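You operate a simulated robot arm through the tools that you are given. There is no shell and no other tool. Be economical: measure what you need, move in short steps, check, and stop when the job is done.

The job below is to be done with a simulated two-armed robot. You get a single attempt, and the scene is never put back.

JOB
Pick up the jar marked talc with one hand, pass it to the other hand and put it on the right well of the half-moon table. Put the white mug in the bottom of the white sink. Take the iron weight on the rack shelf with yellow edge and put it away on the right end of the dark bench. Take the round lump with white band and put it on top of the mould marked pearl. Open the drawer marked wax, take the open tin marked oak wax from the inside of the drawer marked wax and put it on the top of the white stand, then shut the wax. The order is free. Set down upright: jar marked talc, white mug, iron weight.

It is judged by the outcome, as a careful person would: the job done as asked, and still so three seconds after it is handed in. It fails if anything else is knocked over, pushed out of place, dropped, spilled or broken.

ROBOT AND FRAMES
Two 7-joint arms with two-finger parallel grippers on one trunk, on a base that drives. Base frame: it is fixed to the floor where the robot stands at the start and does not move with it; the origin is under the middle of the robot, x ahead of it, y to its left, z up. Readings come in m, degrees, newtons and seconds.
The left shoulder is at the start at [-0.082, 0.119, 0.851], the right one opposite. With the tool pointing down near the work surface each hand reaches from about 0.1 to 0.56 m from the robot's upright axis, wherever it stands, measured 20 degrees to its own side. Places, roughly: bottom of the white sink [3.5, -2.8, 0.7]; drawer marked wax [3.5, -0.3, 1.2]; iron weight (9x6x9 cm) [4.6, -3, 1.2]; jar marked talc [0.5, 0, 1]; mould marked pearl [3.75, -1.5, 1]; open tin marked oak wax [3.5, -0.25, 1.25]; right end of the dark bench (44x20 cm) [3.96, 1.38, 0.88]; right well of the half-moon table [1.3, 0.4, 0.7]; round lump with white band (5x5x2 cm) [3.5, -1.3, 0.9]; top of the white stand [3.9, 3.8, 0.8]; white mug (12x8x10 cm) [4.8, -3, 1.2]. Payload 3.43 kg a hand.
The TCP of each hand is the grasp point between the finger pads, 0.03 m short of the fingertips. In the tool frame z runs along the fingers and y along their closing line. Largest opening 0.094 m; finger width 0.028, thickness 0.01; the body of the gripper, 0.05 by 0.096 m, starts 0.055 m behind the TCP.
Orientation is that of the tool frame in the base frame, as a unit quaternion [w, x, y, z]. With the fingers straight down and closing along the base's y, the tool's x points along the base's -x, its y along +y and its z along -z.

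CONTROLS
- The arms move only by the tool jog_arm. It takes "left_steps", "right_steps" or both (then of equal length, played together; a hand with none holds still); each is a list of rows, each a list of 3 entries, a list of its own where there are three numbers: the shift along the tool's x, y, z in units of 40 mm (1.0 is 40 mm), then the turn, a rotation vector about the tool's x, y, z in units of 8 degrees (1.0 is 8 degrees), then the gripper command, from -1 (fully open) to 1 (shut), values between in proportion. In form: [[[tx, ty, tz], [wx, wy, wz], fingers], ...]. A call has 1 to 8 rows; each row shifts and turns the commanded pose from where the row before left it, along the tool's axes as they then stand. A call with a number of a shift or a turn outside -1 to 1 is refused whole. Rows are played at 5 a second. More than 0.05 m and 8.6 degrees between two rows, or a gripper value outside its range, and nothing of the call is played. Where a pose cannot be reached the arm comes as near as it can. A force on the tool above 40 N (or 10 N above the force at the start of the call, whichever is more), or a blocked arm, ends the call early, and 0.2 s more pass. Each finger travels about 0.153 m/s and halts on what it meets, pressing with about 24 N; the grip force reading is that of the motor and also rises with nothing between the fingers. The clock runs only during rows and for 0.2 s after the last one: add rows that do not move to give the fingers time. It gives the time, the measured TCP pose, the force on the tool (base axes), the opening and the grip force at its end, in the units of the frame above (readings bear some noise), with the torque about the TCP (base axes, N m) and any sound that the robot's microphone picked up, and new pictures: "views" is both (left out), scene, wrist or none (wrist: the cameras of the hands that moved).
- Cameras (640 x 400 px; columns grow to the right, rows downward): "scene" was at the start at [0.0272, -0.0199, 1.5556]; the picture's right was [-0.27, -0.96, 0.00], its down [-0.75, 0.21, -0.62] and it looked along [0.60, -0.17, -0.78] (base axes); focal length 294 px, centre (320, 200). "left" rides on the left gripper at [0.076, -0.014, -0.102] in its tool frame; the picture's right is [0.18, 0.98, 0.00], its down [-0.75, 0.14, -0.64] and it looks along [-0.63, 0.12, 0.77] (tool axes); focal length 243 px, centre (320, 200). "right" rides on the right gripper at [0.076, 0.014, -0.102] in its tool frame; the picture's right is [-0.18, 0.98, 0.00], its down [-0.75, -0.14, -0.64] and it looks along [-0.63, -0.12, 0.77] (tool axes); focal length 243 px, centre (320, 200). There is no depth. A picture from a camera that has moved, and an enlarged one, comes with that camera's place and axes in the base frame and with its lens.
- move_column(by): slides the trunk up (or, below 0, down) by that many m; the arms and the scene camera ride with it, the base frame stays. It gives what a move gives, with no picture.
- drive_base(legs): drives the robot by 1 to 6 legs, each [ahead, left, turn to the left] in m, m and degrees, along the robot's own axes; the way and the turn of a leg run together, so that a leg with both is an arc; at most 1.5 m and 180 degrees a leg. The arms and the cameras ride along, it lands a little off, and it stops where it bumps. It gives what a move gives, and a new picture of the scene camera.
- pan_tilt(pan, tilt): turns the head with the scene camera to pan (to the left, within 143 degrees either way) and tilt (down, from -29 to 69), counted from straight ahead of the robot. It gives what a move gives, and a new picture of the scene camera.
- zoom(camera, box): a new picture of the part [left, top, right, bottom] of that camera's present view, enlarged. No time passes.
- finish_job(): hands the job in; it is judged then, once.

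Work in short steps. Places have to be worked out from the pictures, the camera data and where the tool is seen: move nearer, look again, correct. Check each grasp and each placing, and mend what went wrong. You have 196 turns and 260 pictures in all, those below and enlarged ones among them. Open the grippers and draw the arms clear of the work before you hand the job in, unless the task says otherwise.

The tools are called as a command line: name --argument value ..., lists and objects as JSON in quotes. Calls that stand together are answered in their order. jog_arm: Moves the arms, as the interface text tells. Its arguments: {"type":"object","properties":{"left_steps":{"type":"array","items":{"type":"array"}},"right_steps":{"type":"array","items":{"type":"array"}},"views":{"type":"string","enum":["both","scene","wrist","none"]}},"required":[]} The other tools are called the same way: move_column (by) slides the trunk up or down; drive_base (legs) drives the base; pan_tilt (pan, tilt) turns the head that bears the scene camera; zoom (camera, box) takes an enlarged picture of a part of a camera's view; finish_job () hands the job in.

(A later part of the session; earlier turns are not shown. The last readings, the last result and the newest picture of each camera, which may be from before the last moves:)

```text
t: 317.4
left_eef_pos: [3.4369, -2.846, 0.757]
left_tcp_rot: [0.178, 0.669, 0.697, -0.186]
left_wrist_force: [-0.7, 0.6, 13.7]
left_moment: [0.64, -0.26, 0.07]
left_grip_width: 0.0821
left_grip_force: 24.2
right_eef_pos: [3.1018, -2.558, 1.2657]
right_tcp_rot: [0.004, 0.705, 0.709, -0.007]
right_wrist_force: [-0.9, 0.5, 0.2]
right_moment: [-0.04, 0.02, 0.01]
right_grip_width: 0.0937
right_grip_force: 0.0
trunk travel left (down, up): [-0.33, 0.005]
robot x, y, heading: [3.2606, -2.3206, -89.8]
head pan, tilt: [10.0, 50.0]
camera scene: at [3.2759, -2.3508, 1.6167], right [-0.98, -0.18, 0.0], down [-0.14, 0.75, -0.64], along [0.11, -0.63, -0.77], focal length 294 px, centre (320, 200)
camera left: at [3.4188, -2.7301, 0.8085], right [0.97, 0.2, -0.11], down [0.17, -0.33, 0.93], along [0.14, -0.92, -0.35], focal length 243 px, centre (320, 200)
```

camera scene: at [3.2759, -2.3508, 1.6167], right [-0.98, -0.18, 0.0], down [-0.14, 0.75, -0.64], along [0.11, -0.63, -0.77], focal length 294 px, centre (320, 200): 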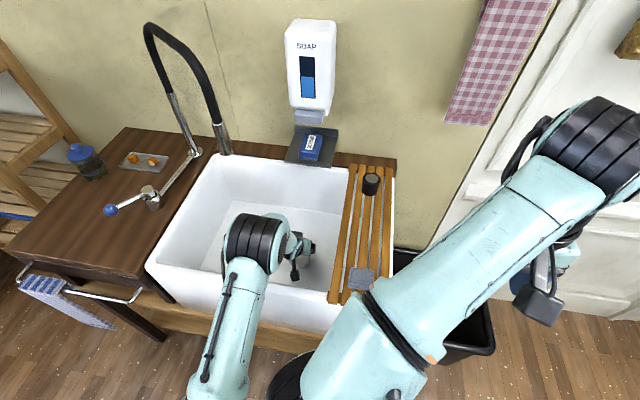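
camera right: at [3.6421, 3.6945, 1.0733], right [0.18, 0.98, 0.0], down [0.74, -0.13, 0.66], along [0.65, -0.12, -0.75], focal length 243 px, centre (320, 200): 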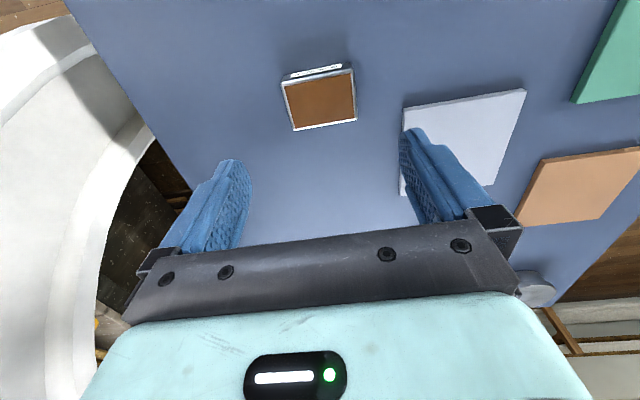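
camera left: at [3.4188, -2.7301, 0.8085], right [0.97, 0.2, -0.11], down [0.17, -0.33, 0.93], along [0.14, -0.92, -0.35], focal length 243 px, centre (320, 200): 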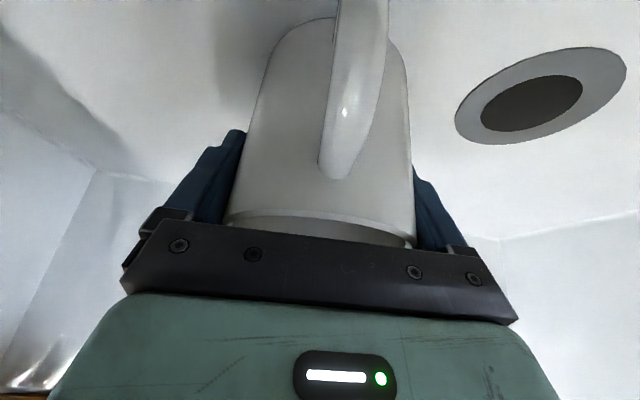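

Mug touches the sink bottom. Releasing and raising straight up.

jog_arm --left_steps '[[[-0.03, 0, -0.05], [0, 0, 0], 1], [[0, 0, 0], [0, 0, 0], 0], [[0, 0, 0], [0, 0, 0], -0.95], [[0, 0, 0], [0, 0, 0], -0.95], [[-0.24, 0, -0.44], [0, 0, 0], -0.95], [[-0.485, 0, -0.875], [0, 0, 0], -0.95], [[-0.485, 0, -0.875], [0, 0, 0], -0.95], [[-0.485, 0, -0.875], [0, 0, 0], -0.95]]' --views "both"

```text
t: 319.2
left_eef_pos: [3.4393, -2.8425, 0.8964]
left_tcp_rot: [0.176, 0.669, 0.699, -0.182]
left_wrist_force: [0.2, -0.6, -0.9]
left_moment: [-0.04, -0.01, 0.04]
left_grip_width: 0.0916
left_grip_force: 0.1
right_eef_pos: [3.1018, -2.5589, 1.265]
right_tcp_rot: [0.003, 0.705, 0.709, -0.006]
right_wrist_force: [0.9, -0.5, -0.6]
right_moment: [0.02, 0.03, 0.02]
right_grip_width: 0.0941
right_grip_force: 0.0
trunk travel left (down, up): [-0.33, 0.005]
robot x, y, heading: [3.2654, -2.3237, -89.7]
head pan, tilt: [10.0, 50.0]
camera scene: at [3.2763, -2.3518, 1.6164], right [-0.98, -0.18, 0.0], down [-0.14, 0.75, -0.64], along [0.11, -0.63, -0.77], focal length 294 px, centre (320, 200)
camera left: at [3.4213, -2.7274, 0.9486], right [0.97, 0.2, -0.11], down [0.17, -0.34, 0.93], along [0.14, -0.92, -0.36], focal length 243 px, centre (320, 200)
```

scene: 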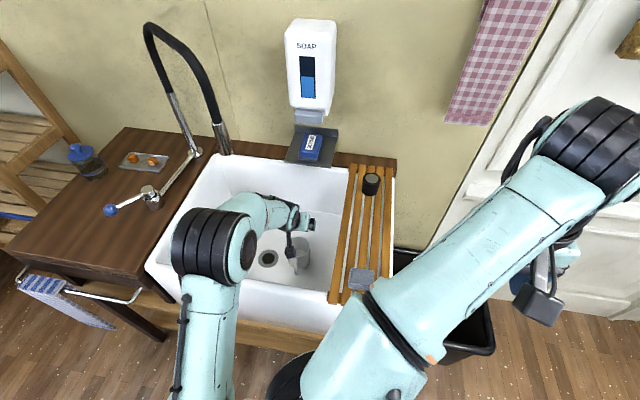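
left: 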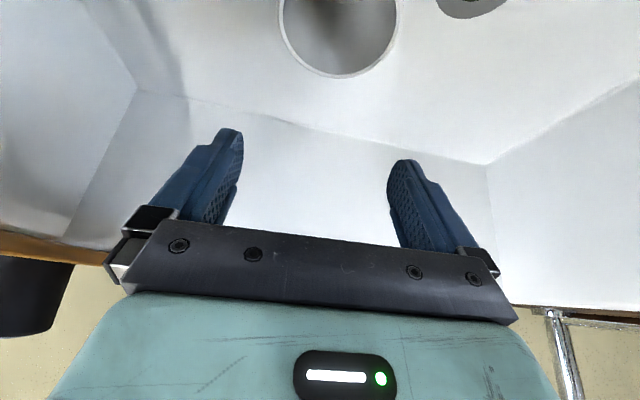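

The mug stands upright in the sink. Raising the left hand fully out and checking.

jog_arm --left_steps '[[[-0.485, 0, -0.875], [0, 0, 0], -1], [[-0.485, 0, -0.875], [0, 0, 0], -1], [[-0.485, 0, -0.875], [0, 0, 0], -1], [[-0.485, 0, -0.875], [0, 0, 0], -1], [[-0.485, 0, -0.875], [0, 0, 0], -1], [[-0.485, 0, -0.875], [0, 0, 0], -1], [[-0.485, 0, -0.875], [0, 0, 0], -1], [[-0.485, 0, -0.875], [0, 0, 0], -1]]' --views "none"

drive_base --legs '[[-0.23, 0, 0]]'

```text
t: 321.1
left_eef_pos: [3.4458, -2.8399, 1.2179]
left_tcp_rot: [0.175, 0.67, 0.698, -0.182]
left_wrist_force: [-1.3, -0.2, 0.6]
left_moment: [0.02, -0.03, -0.01]
left_grip_width: 0.094
left_grip_force: 0.0
right_eef_pos: [3.1009, -2.5601, 1.2646]
right_tcp_rot: [0.003, 0.705, 0.709, -0.005]
right_wrist_force: [-0.7, -0.5, -0.2]
right_moment: [-0.04, -0.01, 0.0]
right_grip_width: 0.094
right_grip_force: 0.1
trunk travel left (down, up): [-0.33, 0.005]
robot x, y, heading: [3.2652, -2.3228, -89.4]
head pan, tilt: [10.0, 50.0]
```

```text
t: 322.8
left_eef_pos: [3.446, -2.611, 1.2169]
left_tcp_rot: [0.176, 0.669, 0.698, -0.183]
left_wrist_force: [0.5, 0.4, 0.1]
left_moment: [0.02, 0.0, -0.02]
left_grip_width: 0.0939
left_grip_force: 0.0
right_eef_pos: [3.101, -2.3288, 1.2652]
right_tcp_rot: [0.003, 0.705, 0.709, -0.006]
right_wrist_force: [-0.4, 0.6, 0.3]
right_moment: [0.03, 0.0, -0.03]
right_grip_width: 0.0942
right_grip_force: 0.1
trunk travel left (down, up): [-0.33, 0.005]
robot x, y, heading: [3.2624, -2.0919, -90.0]
head pan, tilt: [10.0, 50.0]
camera scene: at [3.2757, -2.1219, 1.6166], right [-0.98, -0.18, 0.0], down [-0.14, 0.75, -0.64], along [0.11, -0.63, -0.77], focal length 294 px, centre (320, 200)
```

scene: 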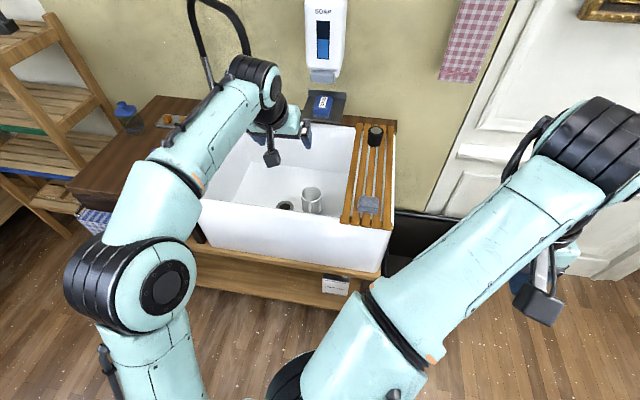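

Mug is done. Now the lump: I'll retract the left hand, move to x≈3.55 and turn to face the bench end (+y).

jog_arm --left_steps '[[[0.79, 0, -0.44], [0, 0, 0], -1], [[0.79, 0, -0.44], [0, 0, 0], -1], [[0.79, 0, -0.44], [0, 0, 0], -1], [[0.79, 0, -0.44], [0, 0, 0], -1], [[0.5, 0, -0.3], [0, 1, 0], -1], [[0, 0, 0], [0, 1, 0], -1], [[0, 0, 0], [0, 1, 0], -1]]' --views "none"

drive_base --legs '[[0, 0.3, 0], [0, 0, 180]]'

pan_tilt --pan 0 --tilt 45

```text
t: 324.4
left_eef_pos: [3.4382, -2.443, 1.2174]
left_tcp_rot: [0.026, 0.693, 0.719, -0.039]
left_wrist_force: [0.0, 0.0, 0.7]
left_moment: [-0.01, -0.02, -0.01]
left_grip_width: 0.0939
left_grip_force: 0.1
right_eef_pos: [3.1014, -2.3291, 1.2648]
right_tcp_rot: [0.003, 0.705, 0.709, -0.005]
right_wrist_force: [0.0, -0.2, 0.7]
right_moment: [0.01, 0.02, 0.0]
right_grip_width: 0.094
right_grip_force: 0.1
trunk travel left (down, up): [-0.33, 0.005]
robot x, y, heading: [3.2626, -2.0876, -90.1]
head pan, tilt: [10.0, 50.0]
```

```text
t: 334.9
left_eef_pos: [3.4053, -1.7311, 1.2179]
left_tcp_rot: [-0.04, 0.707, -0.706, -0.026]
left_wrist_force: [-0.2, 0.3, 0.5]
left_moment: [-0.01, 0.01, 0.0]
left_grip_width: 0.094
left_grip_force: 0.0
right_eef_pos: [3.7383, -1.8587, 1.2645]
right_tcp_rot: [0.006, -0.696, 0.718, 0.002]
right_wrist_force: [0.3, -0.1, -0.6]
right_moment: [-0.01, 0.0, 0.01]
right_grip_width: 0.0942
right_grip_force: 0.1
trunk travel left (down, up): [-0.33, 0.005]
robot x, y, heading: [3.568, -2.0925, 87.9]
head pan, tilt: [10.0, 50.0]
camera scene: at [3.5533, -2.0578, 1.6164], right [0.99, 0.14, 0.0], down [0.11, -0.76, -0.64], along [-0.09, 0.64, -0.77], focal length 294 px, centre (320, 200)
```

scene: 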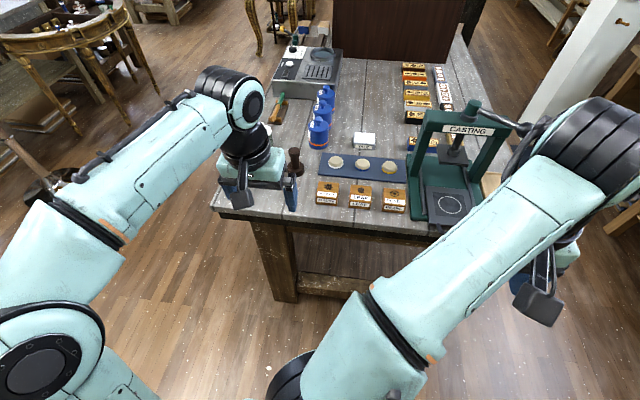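

```text
t: 335.6
left_eef_pos: [3.406, -1.7306, 1.2172]
left_tcp_rot: [-0.041, 0.707, -0.706, -0.027]
left_wrist_force: [0.4, 0.6, 0.5]
left_moment: [-0.02, -0.02, 0.0]
left_grip_width: 0.0939
left_grip_force: 0.0
right_eef_pos: [3.7385, -1.859, 1.2666]
right_tcp_rot: [0.007, -0.696, 0.718, 0.003]
right_wrist_force: [-0.3, -0.2, -0.2]
right_moment: [0.02, 0.01, 0.02]
right_grip_width: 0.0939
right_grip_force: 0.2
trunk travel left (down, up): [-0.33, 0.005]
robot x, y, heading: [3.5678, -2.0883, 87.9]
head pan, tilt: [0.0, 45.0]
camera scene: at [3.5668, -2.0528, 1.6233], right [1.0, -0.03, 0.0], down [-0.02, -0.71, -0.71], along [0.02, 0.71, -0.71], focal length 294 px, centre (320, 200)
```

scene: 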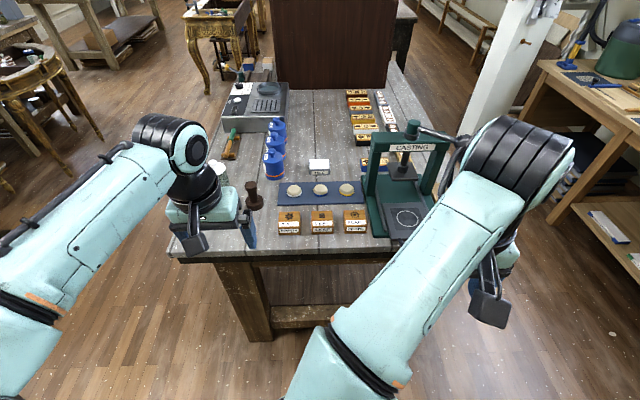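

Three lumps on a blue mat and three moulds. Zooming in.

zoom --camera "scene" --box '[260, 150, 390, 245]'

```text
4.21 times, centred on (325, 198) of scene
camera zoom: at [3.5668, -2.0528, 1.6233], right [1.0, -0.03, 0.0], down [-0.02, -0.71, -0.71], along [0.02, 0.71, -0.71], focal length 1237 px, centre (299, 210)
```

zoom: 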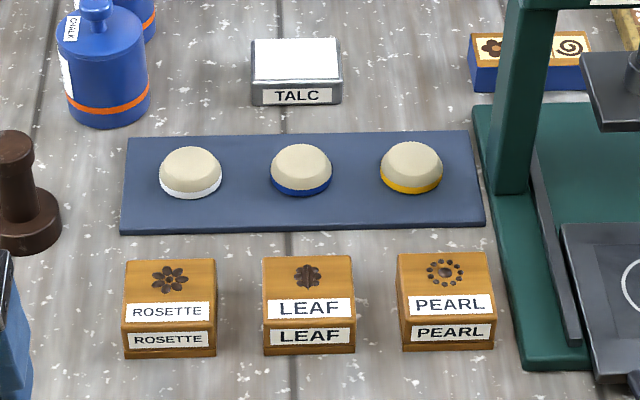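

The white-banded lump is at about (3.498, -1.306) and the PEARL mould top at about (3.69, -1.45). I'll shift the right hand back and outward, then drive 0.25 m forward.

jog_arm --right_steps '[[[0.4, -0.6, 0], [0, 0, 0], -1], [[0.4, -0.6, 0], [0, 0, 0], -1], [[0, -0.6, 0], [0, 0, 0], -1]]' --left_steps '[[[0, -0.6, 0], [0, 0.58, 0], -0.4], [[0, -0.6, 0], [0, 0, 0], -0.4], [[0, -0.6, 0], [0, 0, 0], -0.4]]' --views "none"

drive_base --legs '[[0.25, 0, 2]]'

zoom --camera "left" --box '[0, 0, 640, 400]'

```text
t: 336.4
left_eef_pos: [3.4774, -1.731, 1.2183]
left_tcp_rot: [0.011, -0.707, 0.707, -0.002]
left_wrist_force: [0.1, -0.2, -0.6]
left_moment: [0.01, -0.02, -0.02]
left_grip_width: 0.0656
left_grip_force: 0.1
right_eef_pos: [3.8124, -1.8918, 1.2645]
right_tcp_rot: [0.005, -0.696, 0.718, 0.002]
right_wrist_force: [-0.2, 0.4, 0.1]
right_moment: [-0.02, 0.0, 0.02]
right_grip_width: 0.094
right_grip_force: 0.1
trunk travel left (down, up): [-0.33, 0.005]
robot x, y, heading: [3.5659, -2.0896, 87.9]
head pan, tilt: [0.0, 45.0]
```

```text
t: 338.2
left_eef_pos: [3.4682, -1.4864, 1.2161]
left_tcp_rot: [-0.012, 0.719, -0.695, 0.003]
left_wrist_force: [0.2, -0.1, -0.1]
left_moment: [-0.01, 0.0, 0.01]
left_grip_width: 0.0658
left_grip_force: 0.1
right_eef_pos: [3.8069, -1.6352, 1.2631]
right_tcp_rot: [-0.005, 0.708, -0.706, -0.003]
right_wrist_force: [0.6, -0.1, -0.8]
right_moment: [-0.01, 0.0, 0.0]
right_grip_width: 0.0939
right_grip_force: 0.1
trunk travel left (down, up): [-0.33, 0.005]
robot x, y, heading: [3.5697, -1.8416, 89.8]
head pan, tilt: [0.0, 45.0]
camera scene: at [3.57, -1.8044, 1.6231], right [1.0, 0.0, 0.0], down [0.0, -0.71, -0.71], along [0.0, 0.71, -0.71], focal length 294 px, centre (320, 200)
```

scene: 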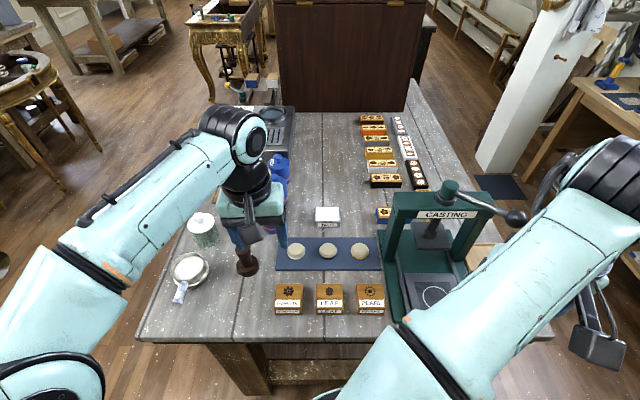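

```text
1.00 times, centred on (320, 200) of left (not enlarged: the box is as wide or as high as the picture)
camera zoom: at [3.4827, -1.5636, 1.3185], right [-0.98, -0.22, -0.02], down [-0.18, 0.74, 0.65], along [-0.12, 0.64, -0.76], focal length 243 px, centre (320, 200)
```

zoom: 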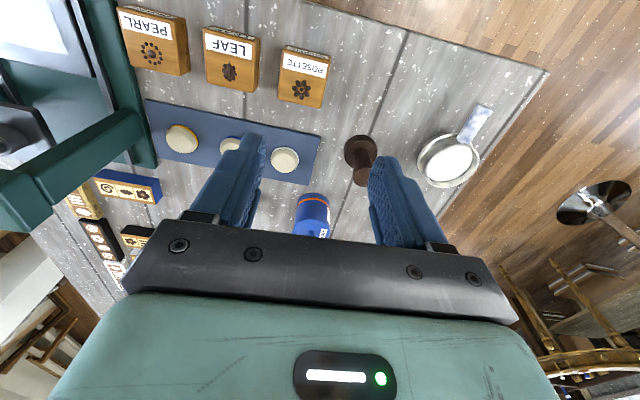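

The white-band lump is confirmed at (3.503, -1.309). Because a blue bottle stands behind it, I'll lean the hand back 24° and approach diagonally to just above it.

jog_arm --left_steps '[[[0, 0, 0], [0, -1, 0], -0.4], [[0, 0, 0], [0, -1, 0], -0.4], [[0, 0, 0], [0, -1, 0], -0.4], [[-0.43, -0.17, 0.93], [0, 0, 0], -0.4], [[-0.43, -0.17, 0.93], [0, 0, 0], -0.4], [[-0.43, -0.17, 0.93], [0, 0, 0], -0.4], [[-0.43, -0.17, 0.93], [0, 0, 0], -0.4], [[-0.43, -0.17, 0.93], [0, 0, 0], -0.4]]' --views "wrist"

```text
t: 340.0
left_eef_pos: [3.5006, -1.3259, 1.0847]
left_tcp_rot: [-0.156, 0.703, -0.678, -0.147]
left_wrist_force: [-0.3, 0.5, -0.1]
left_moment: [0.03, -0.01, -0.01]
left_grip_width: 0.0656
left_grip_force: 0.0
right_eef_pos: [3.8074, -1.6355, 1.2651]
right_tcp_rot: [-0.006, 0.708, -0.707, -0.003]
right_wrist_force: [0.1, 0.5, -0.2]
right_moment: [-0.01, 0.05, 0.01]
right_grip_width: 0.0939
right_grip_force: 0.1
trunk travel left (down, up): [-0.33, 0.005]
robot x, y, heading: [3.5699, -1.84, 89.7]
head pan, tilt: [0.0, 45.0]
camera left: at [3.5152, -1.438, 1.1456], right [-0.97, -0.2, -0.1], down [-0.17, 0.41, 0.9], along [-0.14, 0.89, -0.43], focal length 243 px, centre (320, 200)
```

left: 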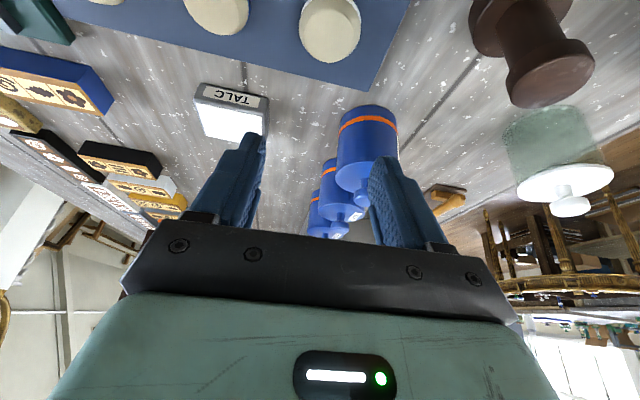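

The lump is right below. Descending.

jog_arm --left_steps '[[[0.34, -0.05, 0.8], [0, 0, 0], -0.4], [[0.34, 0, 0.8], [0, 0, 0], -0.4], [[0.34, 0, 0.8], [0, 0, 0], -0.4], [[0.3, 0, 0.65], [0, 0, 0], -0.4]]' --views "both"

```text
t: 341.1
left_eef_pos: [3.5057, -1.3261, 0.9615]
left_tcp_rot: [-0.16, 0.704, -0.676, -0.149]
left_wrist_force: [0.7, -9.4, 12.1]
left_moment: [-0.35, 0.44, 0.32]
left_grip_width: 0.0657
left_grip_force: 0.1
right_eef_pos: [3.8076, -1.6384, 1.2654]
right_tcp_rot: [-0.006, 0.708, -0.706, -0.003]
right_wrist_force: [0.0, 0.3, -0.4]
right_moment: [0.01, 0.06, 0.03]
right_grip_width: 0.0938
right_grip_force: 0.0
trunk travel left (down, up): [-0.33, 0.005]
robot x, y, heading: [3.5721, -1.8427, 90.0]
head pan, tilt: [0.0, 45.0]
stopped in row 4 (left hand): the force on the tool passed its limit at 43 N (the readings are from after the stop); the commanded pose is now the measured one
camera scene: at [3.5702, -1.8059, 1.6233], right [1.0, 0.0, 0.0], down [0.0, -0.71, -0.71], along [0.0, 0.71, -0.71], focal length 294 px, centre (320, 200)
camera left: at [3.5224, -1.4385, 1.022], right [-0.97, -0.2, -0.1], down [-0.18, 0.4, 0.9], along [-0.14, 0.89, -0.43], focal length 243 px, centre (320, 200)
```

scene: 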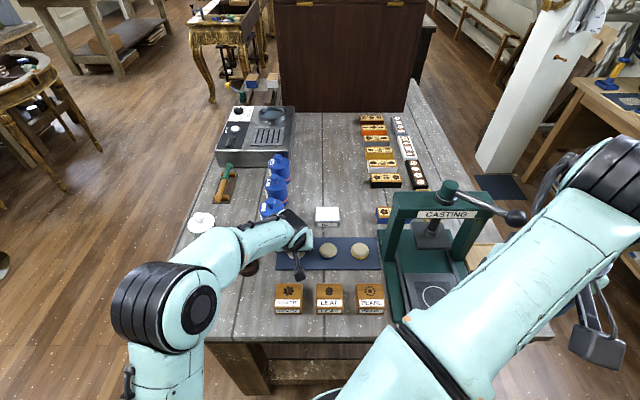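
left: 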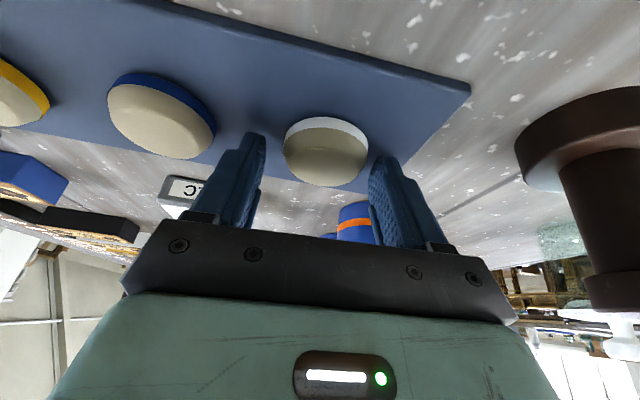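

The tips touched the mat at z≈0.928, so the bench is a bit higher than assumed. I'll raise 3 mm, centre on the lump and close.

jog_arm --left_steps '[[[-0.03, 0.1, -0.07], [0, 0, 0], -0.4], [[0.16, 0, -0.07], [0, 0, 0], -0.4], [[0, 0, 0], [0, 0, 0], 1], [[0, 0, 0], [0, 0, 0], 1], [[0, 0, 0], [0, 0, 0], 1]]' --views "wrist"

```text
t: 342.3
left_eef_pos: [3.5026, -1.3314, 0.9625]
left_tcp_rot: [-0.159, 0.704, -0.676, -0.149]
left_wrist_force: [-1.1, -0.9, 0.4]
left_moment: [0.02, 0.04, 0.04]
left_grip_width: 0.0484
left_grip_force: 24.2
right_eef_pos: [3.8081, -1.6354, 1.265]
right_tcp_rot: [-0.006, 0.708, -0.706, -0.002]
right_wrist_force: [0.8, -0.1, 0.6]
right_moment: [0.01, 0.02, -0.03]
right_grip_width: 0.0941
right_grip_force: 0.0
trunk travel left (down, up): [-0.33, 0.005]
robot x, y, heading: [3.5677, -1.8404, 90.0]
head pan, tilt: [0.0, 45.0]
camera left: at [3.518, -1.444, 1.0234], right [-0.97, -0.2, -0.1], down [-0.18, 0.4, 0.9], along [-0.14, 0.89, -0.43], focal length 243 px, centre (320, 200)
```

left: 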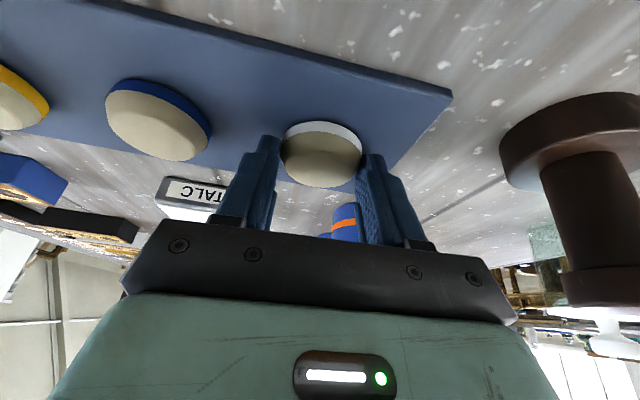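

Gripped (48 mm). Lifting.

jog_arm --left_steps '[[[-0.2, 0, -0.45], [0, 0, 0], 1], [[-0.4, 0, -0.9], [0, 0, 0], 1], [[-0.4, 0, -0.9], [0, 0, 0], 1]]' --views "both"

```text
t: 343.1
left_eef_pos: [3.5009, -1.3326, 1.0619]
left_tcp_rot: [-0.159, 0.704, -0.676, -0.149]
left_wrist_force: [0.7, -0.2, -0.4]
left_moment: [-0.03, 0.01, -0.01]
left_grip_width: 0.0484
left_grip_force: 23.8
right_eef_pos: [3.8078, -1.6378, 1.2646]
right_tcp_rot: [-0.006, 0.708, -0.706, -0.004]
right_wrist_force: [-0.3, 0.6, -0.3]
right_moment: [-0.02, -0.01, 0.0]
right_grip_width: 0.0939
right_grip_force: 0.0
trunk travel left (down, up): [-0.33, 0.005]
robot x, y, heading: [3.5691, -1.8419, 90.2]
head pan, tilt: [0.0, 45.0]
camera scene: at [3.5699, -1.8041, 1.6234], right [1.0, 0.0, 0.0], down [0.0, -0.71, -0.71], along [0.0, 0.71, -0.71], focal length 294 px, centre (320, 200)
camera left: at [3.5166, -1.4447, 1.1228], right [-0.97, -0.2, -0.1], down [-0.17, 0.4, 0.9], along [-0.14, 0.89, -0.43], focal length 243 px, centre (320, 200)
```

scene: 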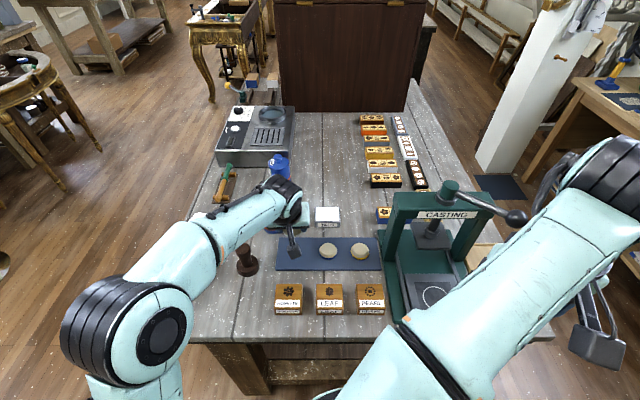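
left: 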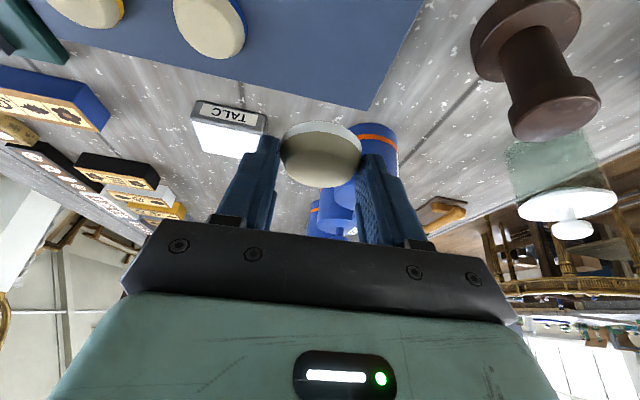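

Lump held. Zoom on the PEARL mould for an accurate target.

zoom --camera "scene" --box '[310, 260, 430, 330]'

```text
5.33 times, centred on (370, 295) of scene
camera zoom: at [3.5699, -1.8041, 1.6234], right [1.0, 0.0, 0.0], down [0.0, -0.71, -0.71], along [0.0, 0.71, -0.71], focal length 1567 px, centre (53, -307)
```

zoom: 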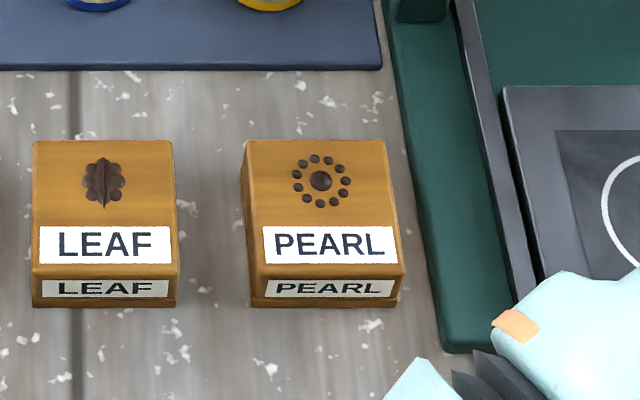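

The target on the PEARL mould is lump centre (3.691, -1.465), top z≈0.96. I'll shift the base right 0.1 m (keeping arms apart), then move the lump over the mould.

drive_base --legs '[[0, -0.1, 0]]'

jog_arm --left_steps '[[[0.62, -0.4, -0.28], [0, 0, 0], 1], [[0.62, -0.4, -0.28], [0, 0, 0], 1], [[0.62, -0.4, -0.28], [0, 0, 0], 1], [[0.62, -0.4, -0.28], [0, 0, 0], 1], [[0.62, -0.4, -0.28], [0, 0, 0], 1]]' --right_steps '[[[0, -0.6, 0], [0, 0, 0], -1], [[0, -0.6, 0], [0, 0, 0], -1], [[0, 0, 0], [0, 0, 0], -1], [[0, 0, 0], [0, 0, 0], -1], [[0, 0, 0], [0, 0, 0], -1]]' --views "both"

```text
t: 344.6
left_eef_pos: [3.5993, -1.3318, 1.0631]
left_tcp_rot: [-0.158, 0.705, -0.675, -0.149]
left_wrist_force: [0.6, -0.4, -1.5]
left_moment: [-0.02, 0.0, 0.0]
left_grip_width: 0.0483
left_grip_force: 23.9
right_eef_pos: [3.9057, -1.6355, 1.2649]
right_tcp_rot: [-0.007, 0.709, -0.705, -0.003]
right_wrist_force: [-0.1, -0.6, -0.7]
right_moment: [0.01, 0.02, 0.05]
right_grip_width: 0.0941
right_grip_force: 0.1
trunk travel left (down, up): [-0.33, 0.005]
robot x, y, heading: [3.6709, -1.8424, 90.1]
head pan, tilt: [0.0, 45.0]
camera scene: at [3.6693, -1.8037, 1.6233], right [1.0, 0.0, 0.0], down [0.0, -0.71, -0.71], along [0.0, 0.71, -0.71], focal length 294 px, centre (320, 200)
```

scene: 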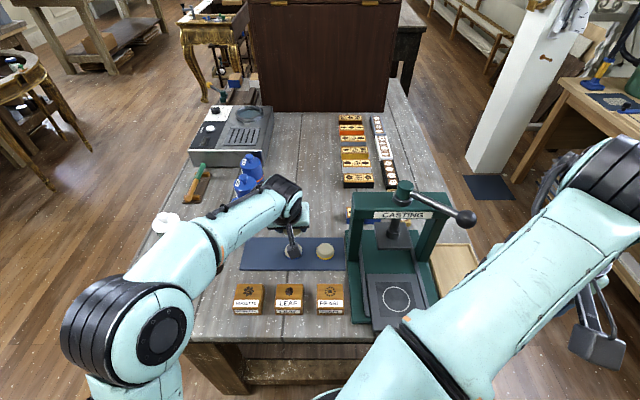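

```text
t: 345.8
left_eef_pos: [3.6825, -1.4653, 1.0613]
left_tcp_rot: [-0.159, 0.704, -0.676, -0.149]
left_wrist_force: [0.1, 0.2, -0.8]
left_moment: [-0.03, -0.02, 0.01]
left_grip_width: 0.0485
left_grip_force: 24.3
right_eef_pos: [3.9527, -1.6357, 1.2653]
right_tcp_rot: [-0.005, 0.709, -0.705, -0.002]
right_wrist_force: [0.2, 0.1, 0.3]
right_moment: [0.03, -0.05, 0.0]
right_grip_width: 0.0939
right_grip_force: 0.0
trunk travel left (down, up): [-0.33, 0.005]
robot x, y, heading: [3.6678, -1.8418, 89.8]
head pan, tilt: [0.0, 45.0]
camera scene: at [3.6695, -1.8042, 1.6233], right [1.0, 0.0, 0.0], down [0.0, -0.71, -0.71], along [0.0, 0.71, -0.71], focal length 294 px, centre (320, 200)
camera right: at [3.9404, -1.7131, 1.3668], right [-0.98, 0.18, 0.0], down [0.13, 0.75, 0.65], along [0.12, 0.64, -0.76], focal length 243 px, centre (320, 200)
camera left: at [3.6986, -1.5782, 1.1215], right [-0.97, -0.2, -0.1], down [-0.18, 0.4, 0.9], along [-0.14, 0.89, -0.43], focal length 243 px, centre (320, 200)
```

scene: 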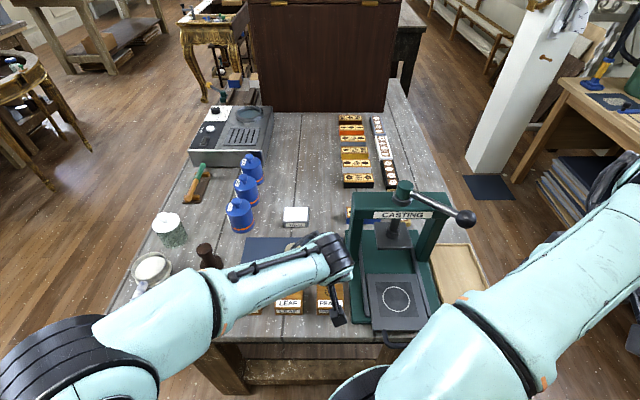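
right: 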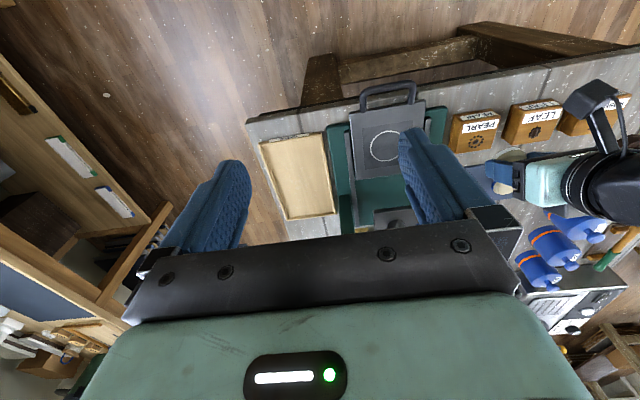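
left: 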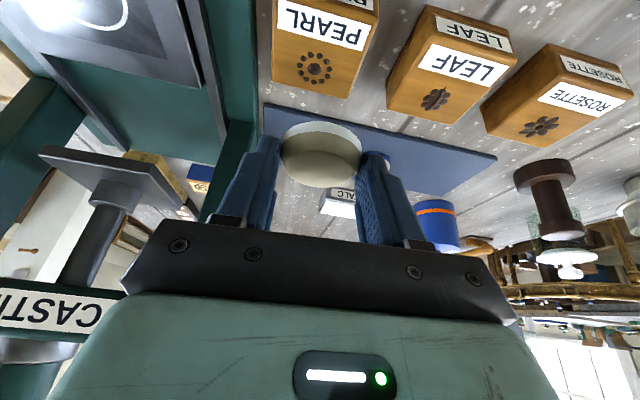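

Aligned within 1 cm. I'll correct +10 mm in x and lower most of the way.

jog_arm --left_steps '[[[0, -0.26, 0], [0, 0, 0], 1], [[0.21, 0, 0.45], [0, 0, 0], 1], [[0.21, 0, 0.45], [0, 0, 0], 1], [[0.1, 0, 0.2], [0, 0, 0], 1]]' --views "wrist"

```text
t: 346.8
left_eef_pos: [3.6943, -1.4644, 1.0123]
left_tcp_rot: [-0.158, 0.705, -0.675, -0.15]
left_wrist_force: [0.7, -1.0, -1.2]
left_moment: [0.0, 0.05, -0.02]
left_grip_width: 0.0484
left_grip_force: 24.0
right_eef_pos: [3.9535, -1.6356, 1.2654]
right_tcp_rot: [-0.006, 0.709, -0.706, -0.002]
right_wrist_force: [0.7, -0.9, -0.6]
right_moment: [0.03, 0.02, 0.03]
right_grip_width: 0.0938
right_grip_force: 0.1
trunk travel left (down, up): [-0.33, 0.005]
robot x, y, heading: [3.6707, -1.8425, 90.1]
head pan, tilt: [0.0, 45.0]
camera left: at [3.7112, -1.5773, 1.0732], right [-0.97, -0.2, -0.1], down [-0.18, 0.4, 0.9], along [-0.14, 0.89, -0.43], focal length 243 px, centre (320, 200)
```

left: 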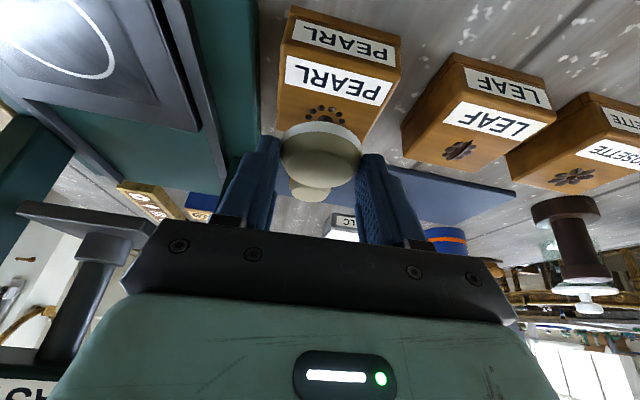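

Good alignment; shift back 6 mm and lower gently to contact.

jog_arm --left_steps '[[[0.14, 0, -0.06], [0, 0, 0], 1], [[0.08, 0, 0.18], [0, 0, 0], 1], [[0.04, 0, 0.09], [0, 0, 0], 1]]' --views "none"

jog_arm --left_steps '[[[0.04, 0, 0.09], [0, 0, 0], 1], [[0.04, 0, 0.09], [0, 0, 0], 1]]' --views "wrist"

```text
t: 347.6
left_eef_pos: [3.696, -1.4703, 1.0025]
left_tcp_rot: [-0.158, 0.705, -0.676, -0.149]
left_wrist_force: [-0.1, 0.1, -1.0]
left_moment: [0.0, 0.0, 0.0]
left_grip_width: 0.0484
left_grip_force: 23.6
right_eef_pos: [3.9532, -1.6344, 1.2649]
right_tcp_rot: [-0.006, 0.71, -0.704, -0.003]
right_wrist_force: [0.1, -0.1, -0.3]
right_moment: [-0.01, 0.02, -0.02]
right_grip_width: 0.094
right_grip_force: 0.0
trunk travel left (down, up): [-0.33, 0.005]
robot x, y, heading: [3.6736, -1.8391, 90.0]
head pan, tilt: [0.0, 45.0]
```

```text
t: 348.2
left_eef_pos: [3.6963, -1.4707, 0.993]
left_tcp_rot: [-0.159, 0.704, -0.676, -0.149]
left_wrist_force: [-0.2, -0.1, -0.4]
left_moment: [-0.04, -0.01, 0.01]
left_grip_width: 0.0483
left_grip_force: 23.8
right_eef_pos: [3.9538, -1.6344, 1.2639]
right_tcp_rot: [-0.007, 0.709, -0.705, -0.002]
right_wrist_force: [0.2, 0.1, -0.2]
right_moment: [0.0, 0.0, 0.01]
right_grip_width: 0.0943
right_grip_force: 0.1
trunk travel left (down, up): [-0.33, 0.005]
robot x, y, heading: [3.6717, -1.8422, 89.9]
head pan, tilt: [0.0, 45.0]
camera left: at [3.7119, -1.5832, 1.0538], right [-0.97, -0.2, -0.1], down [-0.18, 0.4, 0.9], along [-0.14, 0.89, -0.43], focal length 243 px, centre (320, 200)
```

left: 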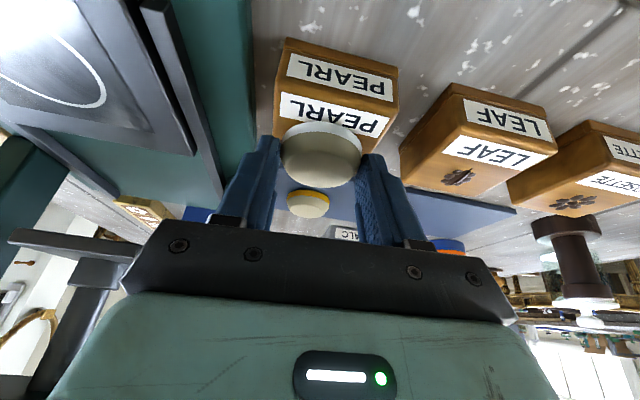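

jog_arm --left_steps '[[[0.03, 0, 0.07], [0, 0, 0], 1], [[0.03, 0, 0.07], [0, 0, 0], 1]]' --views "none"

jog_arm --left_steps '[[[0.03, 0, 0.07], [0, 0, 0], 1]]' --views "none"

```text
t: 348.8
left_eef_pos: [3.6965, -1.4706, 0.9902]
left_tcp_rot: [-0.161, 0.704, -0.676, -0.15]
left_wrist_force: [-2.7, -4.5, 22.8]
left_moment: [0.04, 0.24, 0.1]
left_grip_width: 0.0486
left_grip_force: 23.3
right_eef_pos: [3.9533, -1.6371, 1.2651]
right_tcp_rot: [-0.007, 0.709, -0.705, -0.003]
right_wrist_force: [0.2, -0.3, -0.6]
right_moment: [-0.06, -0.01, -0.04]
right_grip_width: 0.0941
right_grip_force: 0.1
trunk travel left (down, up): [-0.33, 0.005]
robot x, y, heading: [3.6691, -1.8416, 90.2]
head pan, tilt: [0.0, 45.0]
```

```text
t: 349.3
left_eef_pos: [3.6957, -1.4692, 0.9894]
left_tcp_rot: [-0.164, 0.704, -0.675, -0.15]
left_wrist_force: [-3.7, -5.6, 17.8]
left_moment: [-0.23, 0.51, 0.13]
left_grip_width: 0.0484
left_grip_force: 23.9
right_eef_pos: [3.9523, -1.6359, 1.2647]
right_tcp_rot: [-0.007, 0.709, -0.705, -0.003]
right_wrist_force: [-0.3, 1.4, 0.6]
right_moment: [0.05, 0.01, -0.04]
right_grip_width: 0.0939
right_grip_force: 0.2
trunk travel left (down, up): [-0.33, 0.005]
robot x, y, heading: [3.6728, -1.8448, 89.8]
head pan, tilt: [0.0, 45.0]
stopped in row 1 (left hand): the force on the tool passed its limit at 42 N (the readings are from after the stop); the commanded pose is now the measured one
```

Contact made. Raise 2 mm, open slightly and lift straight up.

jog_arm --left_steps '[[[-0.02, 0, -0.05], [0, 0, 0], 1], [[0, 0, 0], [0, 0, 0], 0.0], [[0, 0, 0], [0, 0, 0], -0.5], [[0, 0, 0], [0, 0, 0], -0.5], [[-0.2, 0, -0.45], [0, 0, 0], -0.5], [[-0.4, 0, -0.9], [0, 0, 0], -0.5], [[-0.4, 0, -0.9], [0, 0, 0], -0.5]]' --views "wrist"

```text
t: 350.9
left_eef_pos: [3.6957, -1.4707, 1.0882]
left_tcp_rot: [-0.162, 0.704, -0.674, -0.151]
left_wrist_force: [0.0, -0.5, 0.6]
left_moment: [-0.01, -0.01, -0.02]
left_grip_width: 0.0709
left_grip_force: 0.1
right_eef_pos: [3.9533, -1.6339, 1.2655]
right_tcp_rot: [-0.005, 0.709, -0.705, -0.003]
right_wrist_force: [0.4, 1.0, 0.4]
right_moment: [0.01, -0.01, 0.0]
right_grip_width: 0.0938
right_grip_force: 0.0
trunk travel left (down, up): [-0.33, 0.005]
robot x, y, heading: [3.6693, -1.8425, 90.2]
head pan, tilt: [0.0, 45.0]
camera left: at [3.7115, -1.5834, 1.1471], right [-0.97, -0.2, -0.1], down [-0.18, 0.4, 0.9], along [-0.14, 0.9, -0.42], focal length 243 px, centre (320, 200)
```

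left: 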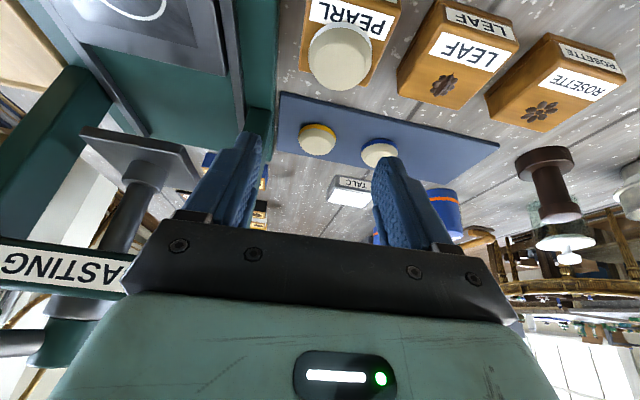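

The white-band lump sits on the PEARL mould. Next the weight: I'll raise and straighten the left hand, back away, turn to face −y and strafe to the rack.

jog_arm --left_steps '[[[-0.4, 0, -0.9], [0, 0, 0], -1], [[-0.4, 0.3, -0.8], [0, 0, 0], -1], [[-0.2, 0.6, -0.5], [0, 1, 0], -1], [[0, 0.8, -0.3], [0, 1, 0], -1], [[0, 0.8, 0], [0, 1, 0], -1], [[0.5, 0.8, 0], [0, 0, 0], -1], [[0.5, 0.8, 0], [0, 0, 0], -1]]' --views "none"

drive_base --legs '[[-0.25, 0, 0], [0, 0, 180], [0, 0.95, 0]]'

jog_arm --right_steps '[[[-0.2, 0.3, 0], [0, 0, 1], -0.2], [[-0.2, 0.3, 0], [0, 0, 1], -0.2], [[-0.2, 0.3, 0], [0, 0, 1], -0.2], [[-0.2, 0.3, 0], [0, 0, 1], -0.2], [[0, 0, 0], [0, 0, 1], -0.2], [[0, 0, 0], [0, 0, 1], -0.2], [[0, 0, 0], [0, 0, 1], -0.2], [[0, 0, 0], [0, 0, 1], -0.2]]' --views "none"

jog_arm --right_steps '[[[0, 0, 0], [0, 0, 1], -0.2], [[0, 0, 0], [0, 0, 1], -0.2], [[0, 0, 0], [0, 0, 1], -0.2], [[0, 0, 0], [0, 0, 0.25], -0.2]]' --views "none"

```text
t: 352.5
left_eef_pos: [3.5271, -1.5245, 1.1905]
left_tcp_rot: [-0.018, 0.72, -0.694, 0.0]
left_wrist_force: [0.1, 0.1, -1.0]
left_moment: [-0.01, 0.02, -0.02]
left_grip_width: 0.0939
left_grip_force: 0.1
right_eef_pos: [3.9517, -1.6367, 1.2662]
right_tcp_rot: [-0.007, 0.709, -0.705, -0.003]
right_wrist_force: [0.6, -0.7, -0.9]
right_moment: [0.02, -0.01, 0.0]
right_grip_width: 0.094
right_grip_force: 0.0
trunk travel left (down, up): [-0.33, 0.005]
robot x, y, heading: [3.6676, -1.8434, 90.2]
head pan, tilt: [0.0, 45.0]
```

```text
t: 369.8
left_eef_pos: [4.7408, -2.4452, 1.1896]
left_tcp_rot: [0.0, 0.708, 0.706, -0.018]
left_wrist_force: [0.1, 0.9, 0.4]
left_moment: [0.05, 0.0, 0.02]
left_grip_width: 0.094
left_grip_force: 0.1
right_eef_pos: [4.3203, -2.3166, 1.2646]
right_tcp_rot: [0.002, 0.719, 0.695, -0.006]
right_wrist_force: [0.6, 0.9, 0.4]
right_moment: [0.01, -0.02, -0.01]
right_grip_width: 0.0941
right_grip_force: 0.1
trunk travel left (down, up): [-0.33, 0.005]
robot x, y, heading: [4.6126, -2.1221, -91.9]
head pan, tilt: [0.0, 45.0]
camera scene: at [4.6085, -2.1578, 1.6233], right [-1.0, 0.04, 0.0], down [0.03, 0.71, -0.71], along [-0.03, -0.71, -0.71], focal length 294 px, centre (320, 200)
```

scene: 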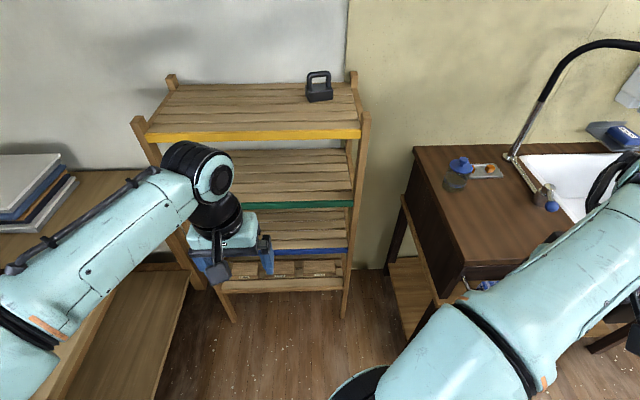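

```text
t: 371.6
left_eef_pos: [4.7414, -2.4457, 1.1907]
left_tcp_rot: [0.0, 0.707, 0.707, -0.018]
left_wrist_force: [-0.3, 0.5, -0.1]
left_moment: [-0.02, -0.02, -0.03]
left_grip_width: 0.0939
left_grip_force: 0.0
right_eef_pos: [4.3461, -2.3465, 1.2456]
right_tcp_rot: [0.005, 0.978, 0.207, -0.005]
right_wrist_force: [0.0, -0.7, 0.6]
right_moment: [0.02, 0.0, 0.0]
right_grip_width: 0.0562
right_grip_force: 0.2
right hand out of reach, approached as far as the arm can: row 7, 8
trunk travel left (down, up): [-0.33, 0.005]
robot x, y, heading: [4.613, -2.1258, -92.0]
head pan, tilt: [0.0, 45.0]
```

```text
t: 372.6
left_eef_pos: [4.7411, -2.444, 1.1897]
left_tcp_rot: [0.0, 0.708, 0.706, -0.019]
left_wrist_force: [0.3, 0.3, 0.3]
left_moment: [-0.03, -0.01, -0.01]
left_grip_width: 0.0939
left_grip_force: 0.1
right_eef_pos: [4.3255, -2.2867, 1.2015]
right_tcp_rot: [0.007, 1.0, -0.015, -0.002]
right_wrist_force: [0.2, -0.6, -0.3]
right_moment: [0.03, 0.0, 0.0]
right_grip_width: 0.0562
right_grip_force: 0.0
right hand out of reach, approached as far as the arm can: row 1, 2, 3, 4
trunk travel left (down, up): [-0.33, 0.005]
robot x, y, heading: [4.6057, -2.1224, -91.8]
head pan, tilt: [0.0, 45.0]
```

The roll succeeded (tool x now to the left, closing line fore-aft). Moving forward, then pitching up to level.

jog_arm --right_steps '[[[0.4, 0.9, 0], [0, 0, 0], -0.2], [[0.4, 0.9, 0], [0, 0, 0], -0.2], [[0.4, 0.9, 0], [-1, 0, 0], -0.2], [[0.4, 0.7, 0], [-1, 0, 0], -0.2], [[0.4, 0.5, 0], [-1, 0, 0], -0.2], [[0, 0.3, 0], [-1, 0, 0], -0.2], [[0, 0.2, 0], [-1, 0, 0], -0.2], [[0, 0.2, 0], [-1, 0, 0], -0.2]]' --views "none"

jog_arm --right_steps '[[[0, 0, 0], [-1, 0, 0], -0.2], [[0, 0, 0], [-1, 0, 0], -0.2], [[0, 0, 0], [-1, 0, 0], -0.2], [[0, 0, 0], [-1, 0, 0], -0.2]]' --views "scene"

```text
t: 374.4
left_eef_pos: [4.7422, -2.4456, 1.1903]
left_tcp_rot: [0.0, 0.707, 0.706, -0.018]
left_wrist_force: [0.3, -0.5, -0.4]
left_moment: [0.0, -0.01, -0.01]
left_grip_width: 0.094
left_grip_force: 0.1
right_eef_pos: [4.354, -2.3485, 1.1714]
right_tcp_rot: [0.414, 0.91, -0.014, -0.01]
right_wrist_force: [-0.6, 1.0, 0.1]
right_moment: [0.05, -0.01, 0.02]
right_grip_width: 0.0566
right_grip_force: 0.1
right hand out of reach, approached as far as the arm can: row 1, 2, 3, 4, 5
trunk travel left (down, up): [-0.33, 0.005]
robot x, y, heading: [4.6088, -2.1241, -92.2]
head pan, tilt: [0.0, 45.0]
```

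```text
t: 375.4
left_eef_pos: [4.7409, -2.4445, 1.1903]
left_tcp_rot: [0.0, 0.708, 0.706, -0.018]
left_wrist_force: [-0.2, 0.9, -0.2]
left_moment: [0.0, -0.01, -0.01]
left_grip_width: 0.0939
left_grip_force: 0.1
right_eef_pos: [4.3249, -2.3713, 1.2323]
right_tcp_rot: [0.648, 0.761, -0.012, -0.013]
right_wrist_force: [-1.0, -1.7, -1.0]
right_moment: [0.01, -0.01, -0.03]
right_grip_width: 0.0561
right_grip_force: 0.0
right hand out of reach, approached as far as the arm can: row 2, 3, 4
trunk travel left (down, up): [-0.33, 0.005]
robot x, y, heading: [4.6092, -2.1208, -92.0]
head pan, tilt: [0.0, 45.0]
camera scene: at [4.6082, -2.1576, 1.6233], right [-1.0, 0.04, 0.0], down [0.03, 0.71, -0.71], along [-0.03, -0.71, -0.71], focal length 294 px, centre (320, 200)
```

scene: 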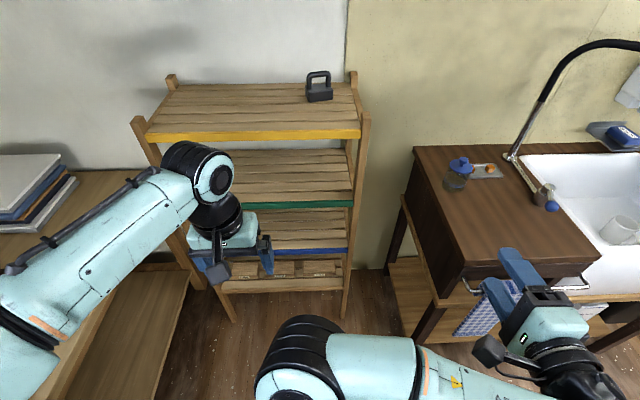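

The right hand is level with vertical closing. I'll try extending forward and to the left.

jog_arm --right_steps '[[[0.4, 0, 0.9], [-0.3, 0, 0], -0.2], [[0.4, 0, 0.9], [-0.3, 0, 0], -0.2], [[0.4, 0, 0.9], [-0.3, 0, 0], -0.2], [[0.4, 0, 0.9], [-0.2, 0, 0], -0.2], [[0.4, 0, 0.9], [0, 0, 0], -0.2], [[0.4, 0, 0.9], [0, 0, 0], -0.2]]' --views "both"

```text
t: 376.8
left_eef_pos: [4.7409, -2.4464, 1.1901]
left_tcp_rot: [0.0, 0.709, 0.705, -0.019]
left_wrist_force: [-0.8, -1.0, 0.0]
left_moment: [0.02, -0.02, 0.01]
left_grip_width: 0.0938
left_grip_force: 0.1
right_eef_pos: [4.4107, -2.5948, 1.2214]
right_tcp_rot: [0.703, 0.711, -0.011, -0.012]
right_wrist_force: [0.6, -0.1, -0.2]
right_moment: [0.0, 0.0, -0.02]
right_grip_width: 0.0561
right_grip_force: 0.1
right hand out of reach, approached as far as the arm can: row 1
trunk travel left (down, up): [-0.33, 0.005]
robot x, y, heading: [4.6101, -2.1198, -91.9]
head pan, tilt: [0.0, 45.0]
camera scene: at [4.607, -2.1593, 1.6234], right [-1.0, 0.04, 0.0], down [0.03, 0.71, -0.71], along [-0.03, -0.71, -0.71], focal length 294 px, centre (320, 200)
camera right: at [4.4915, -2.4948, 1.2371], right [-0.18, 0.0, 0.98], down [-0.73, 0.67, -0.13], along [-0.66, -0.74, -0.12], focal length 243 px, centre (320, 200)
```

scene: 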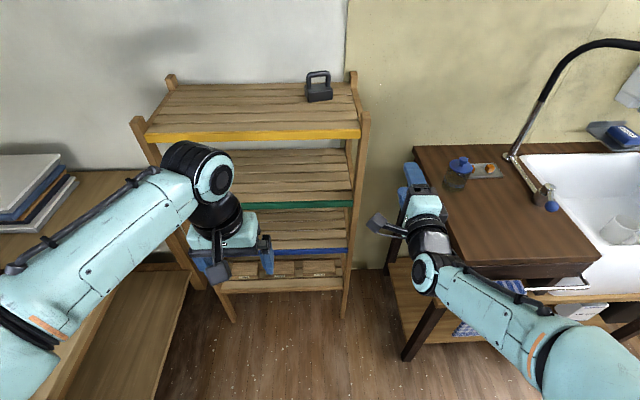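
right: 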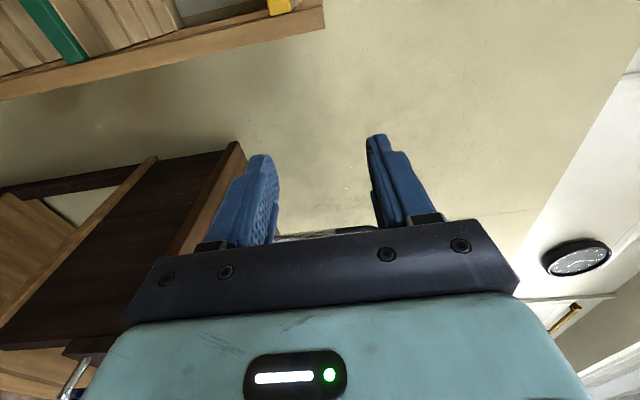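

Works. Now raise to z≈1.27 and shift left toward the weight's x.

jog_arm --right_steps '[[[0.7, 0.4, 0], [0, 0, 0], -0.2], [[0.7, 0.4, 0], [0, 0, 0], -0.2], [[0.7, 0.4, 0], [0, 0, 0], -0.2], [[0.7, 0, 0], [0, 0, 0], -0.2], [[0.7, 0, 0], [0, 0, 0], -0.2]]' --views "none"

```text
t: 378.0
left_eef_pos: [4.7427, -2.4452, 1.1907]
left_tcp_rot: [-0.001, 0.707, 0.707, -0.018]
left_wrist_force: [-0.1, -0.1, -0.4]
left_moment: [-0.04, -0.02, 0.0]
left_grip_width: 0.0942
left_grip_force: 0.0
right_eef_pos: [4.5542, -2.5981, 1.268]
right_tcp_rot: [0.704, 0.71, -0.01, -0.013]
right_wrist_force: [0.6, 0.5, 0.3]
right_moment: [-0.01, 0.01, -0.02]
right_grip_width: 0.0563
right_grip_force: 0.1
trunk travel left (down, up): [-0.33, 0.005]
robot x, y, heading: [4.609, -2.1203, -92.0]
head pan, tilt: [0.0, 45.0]
```

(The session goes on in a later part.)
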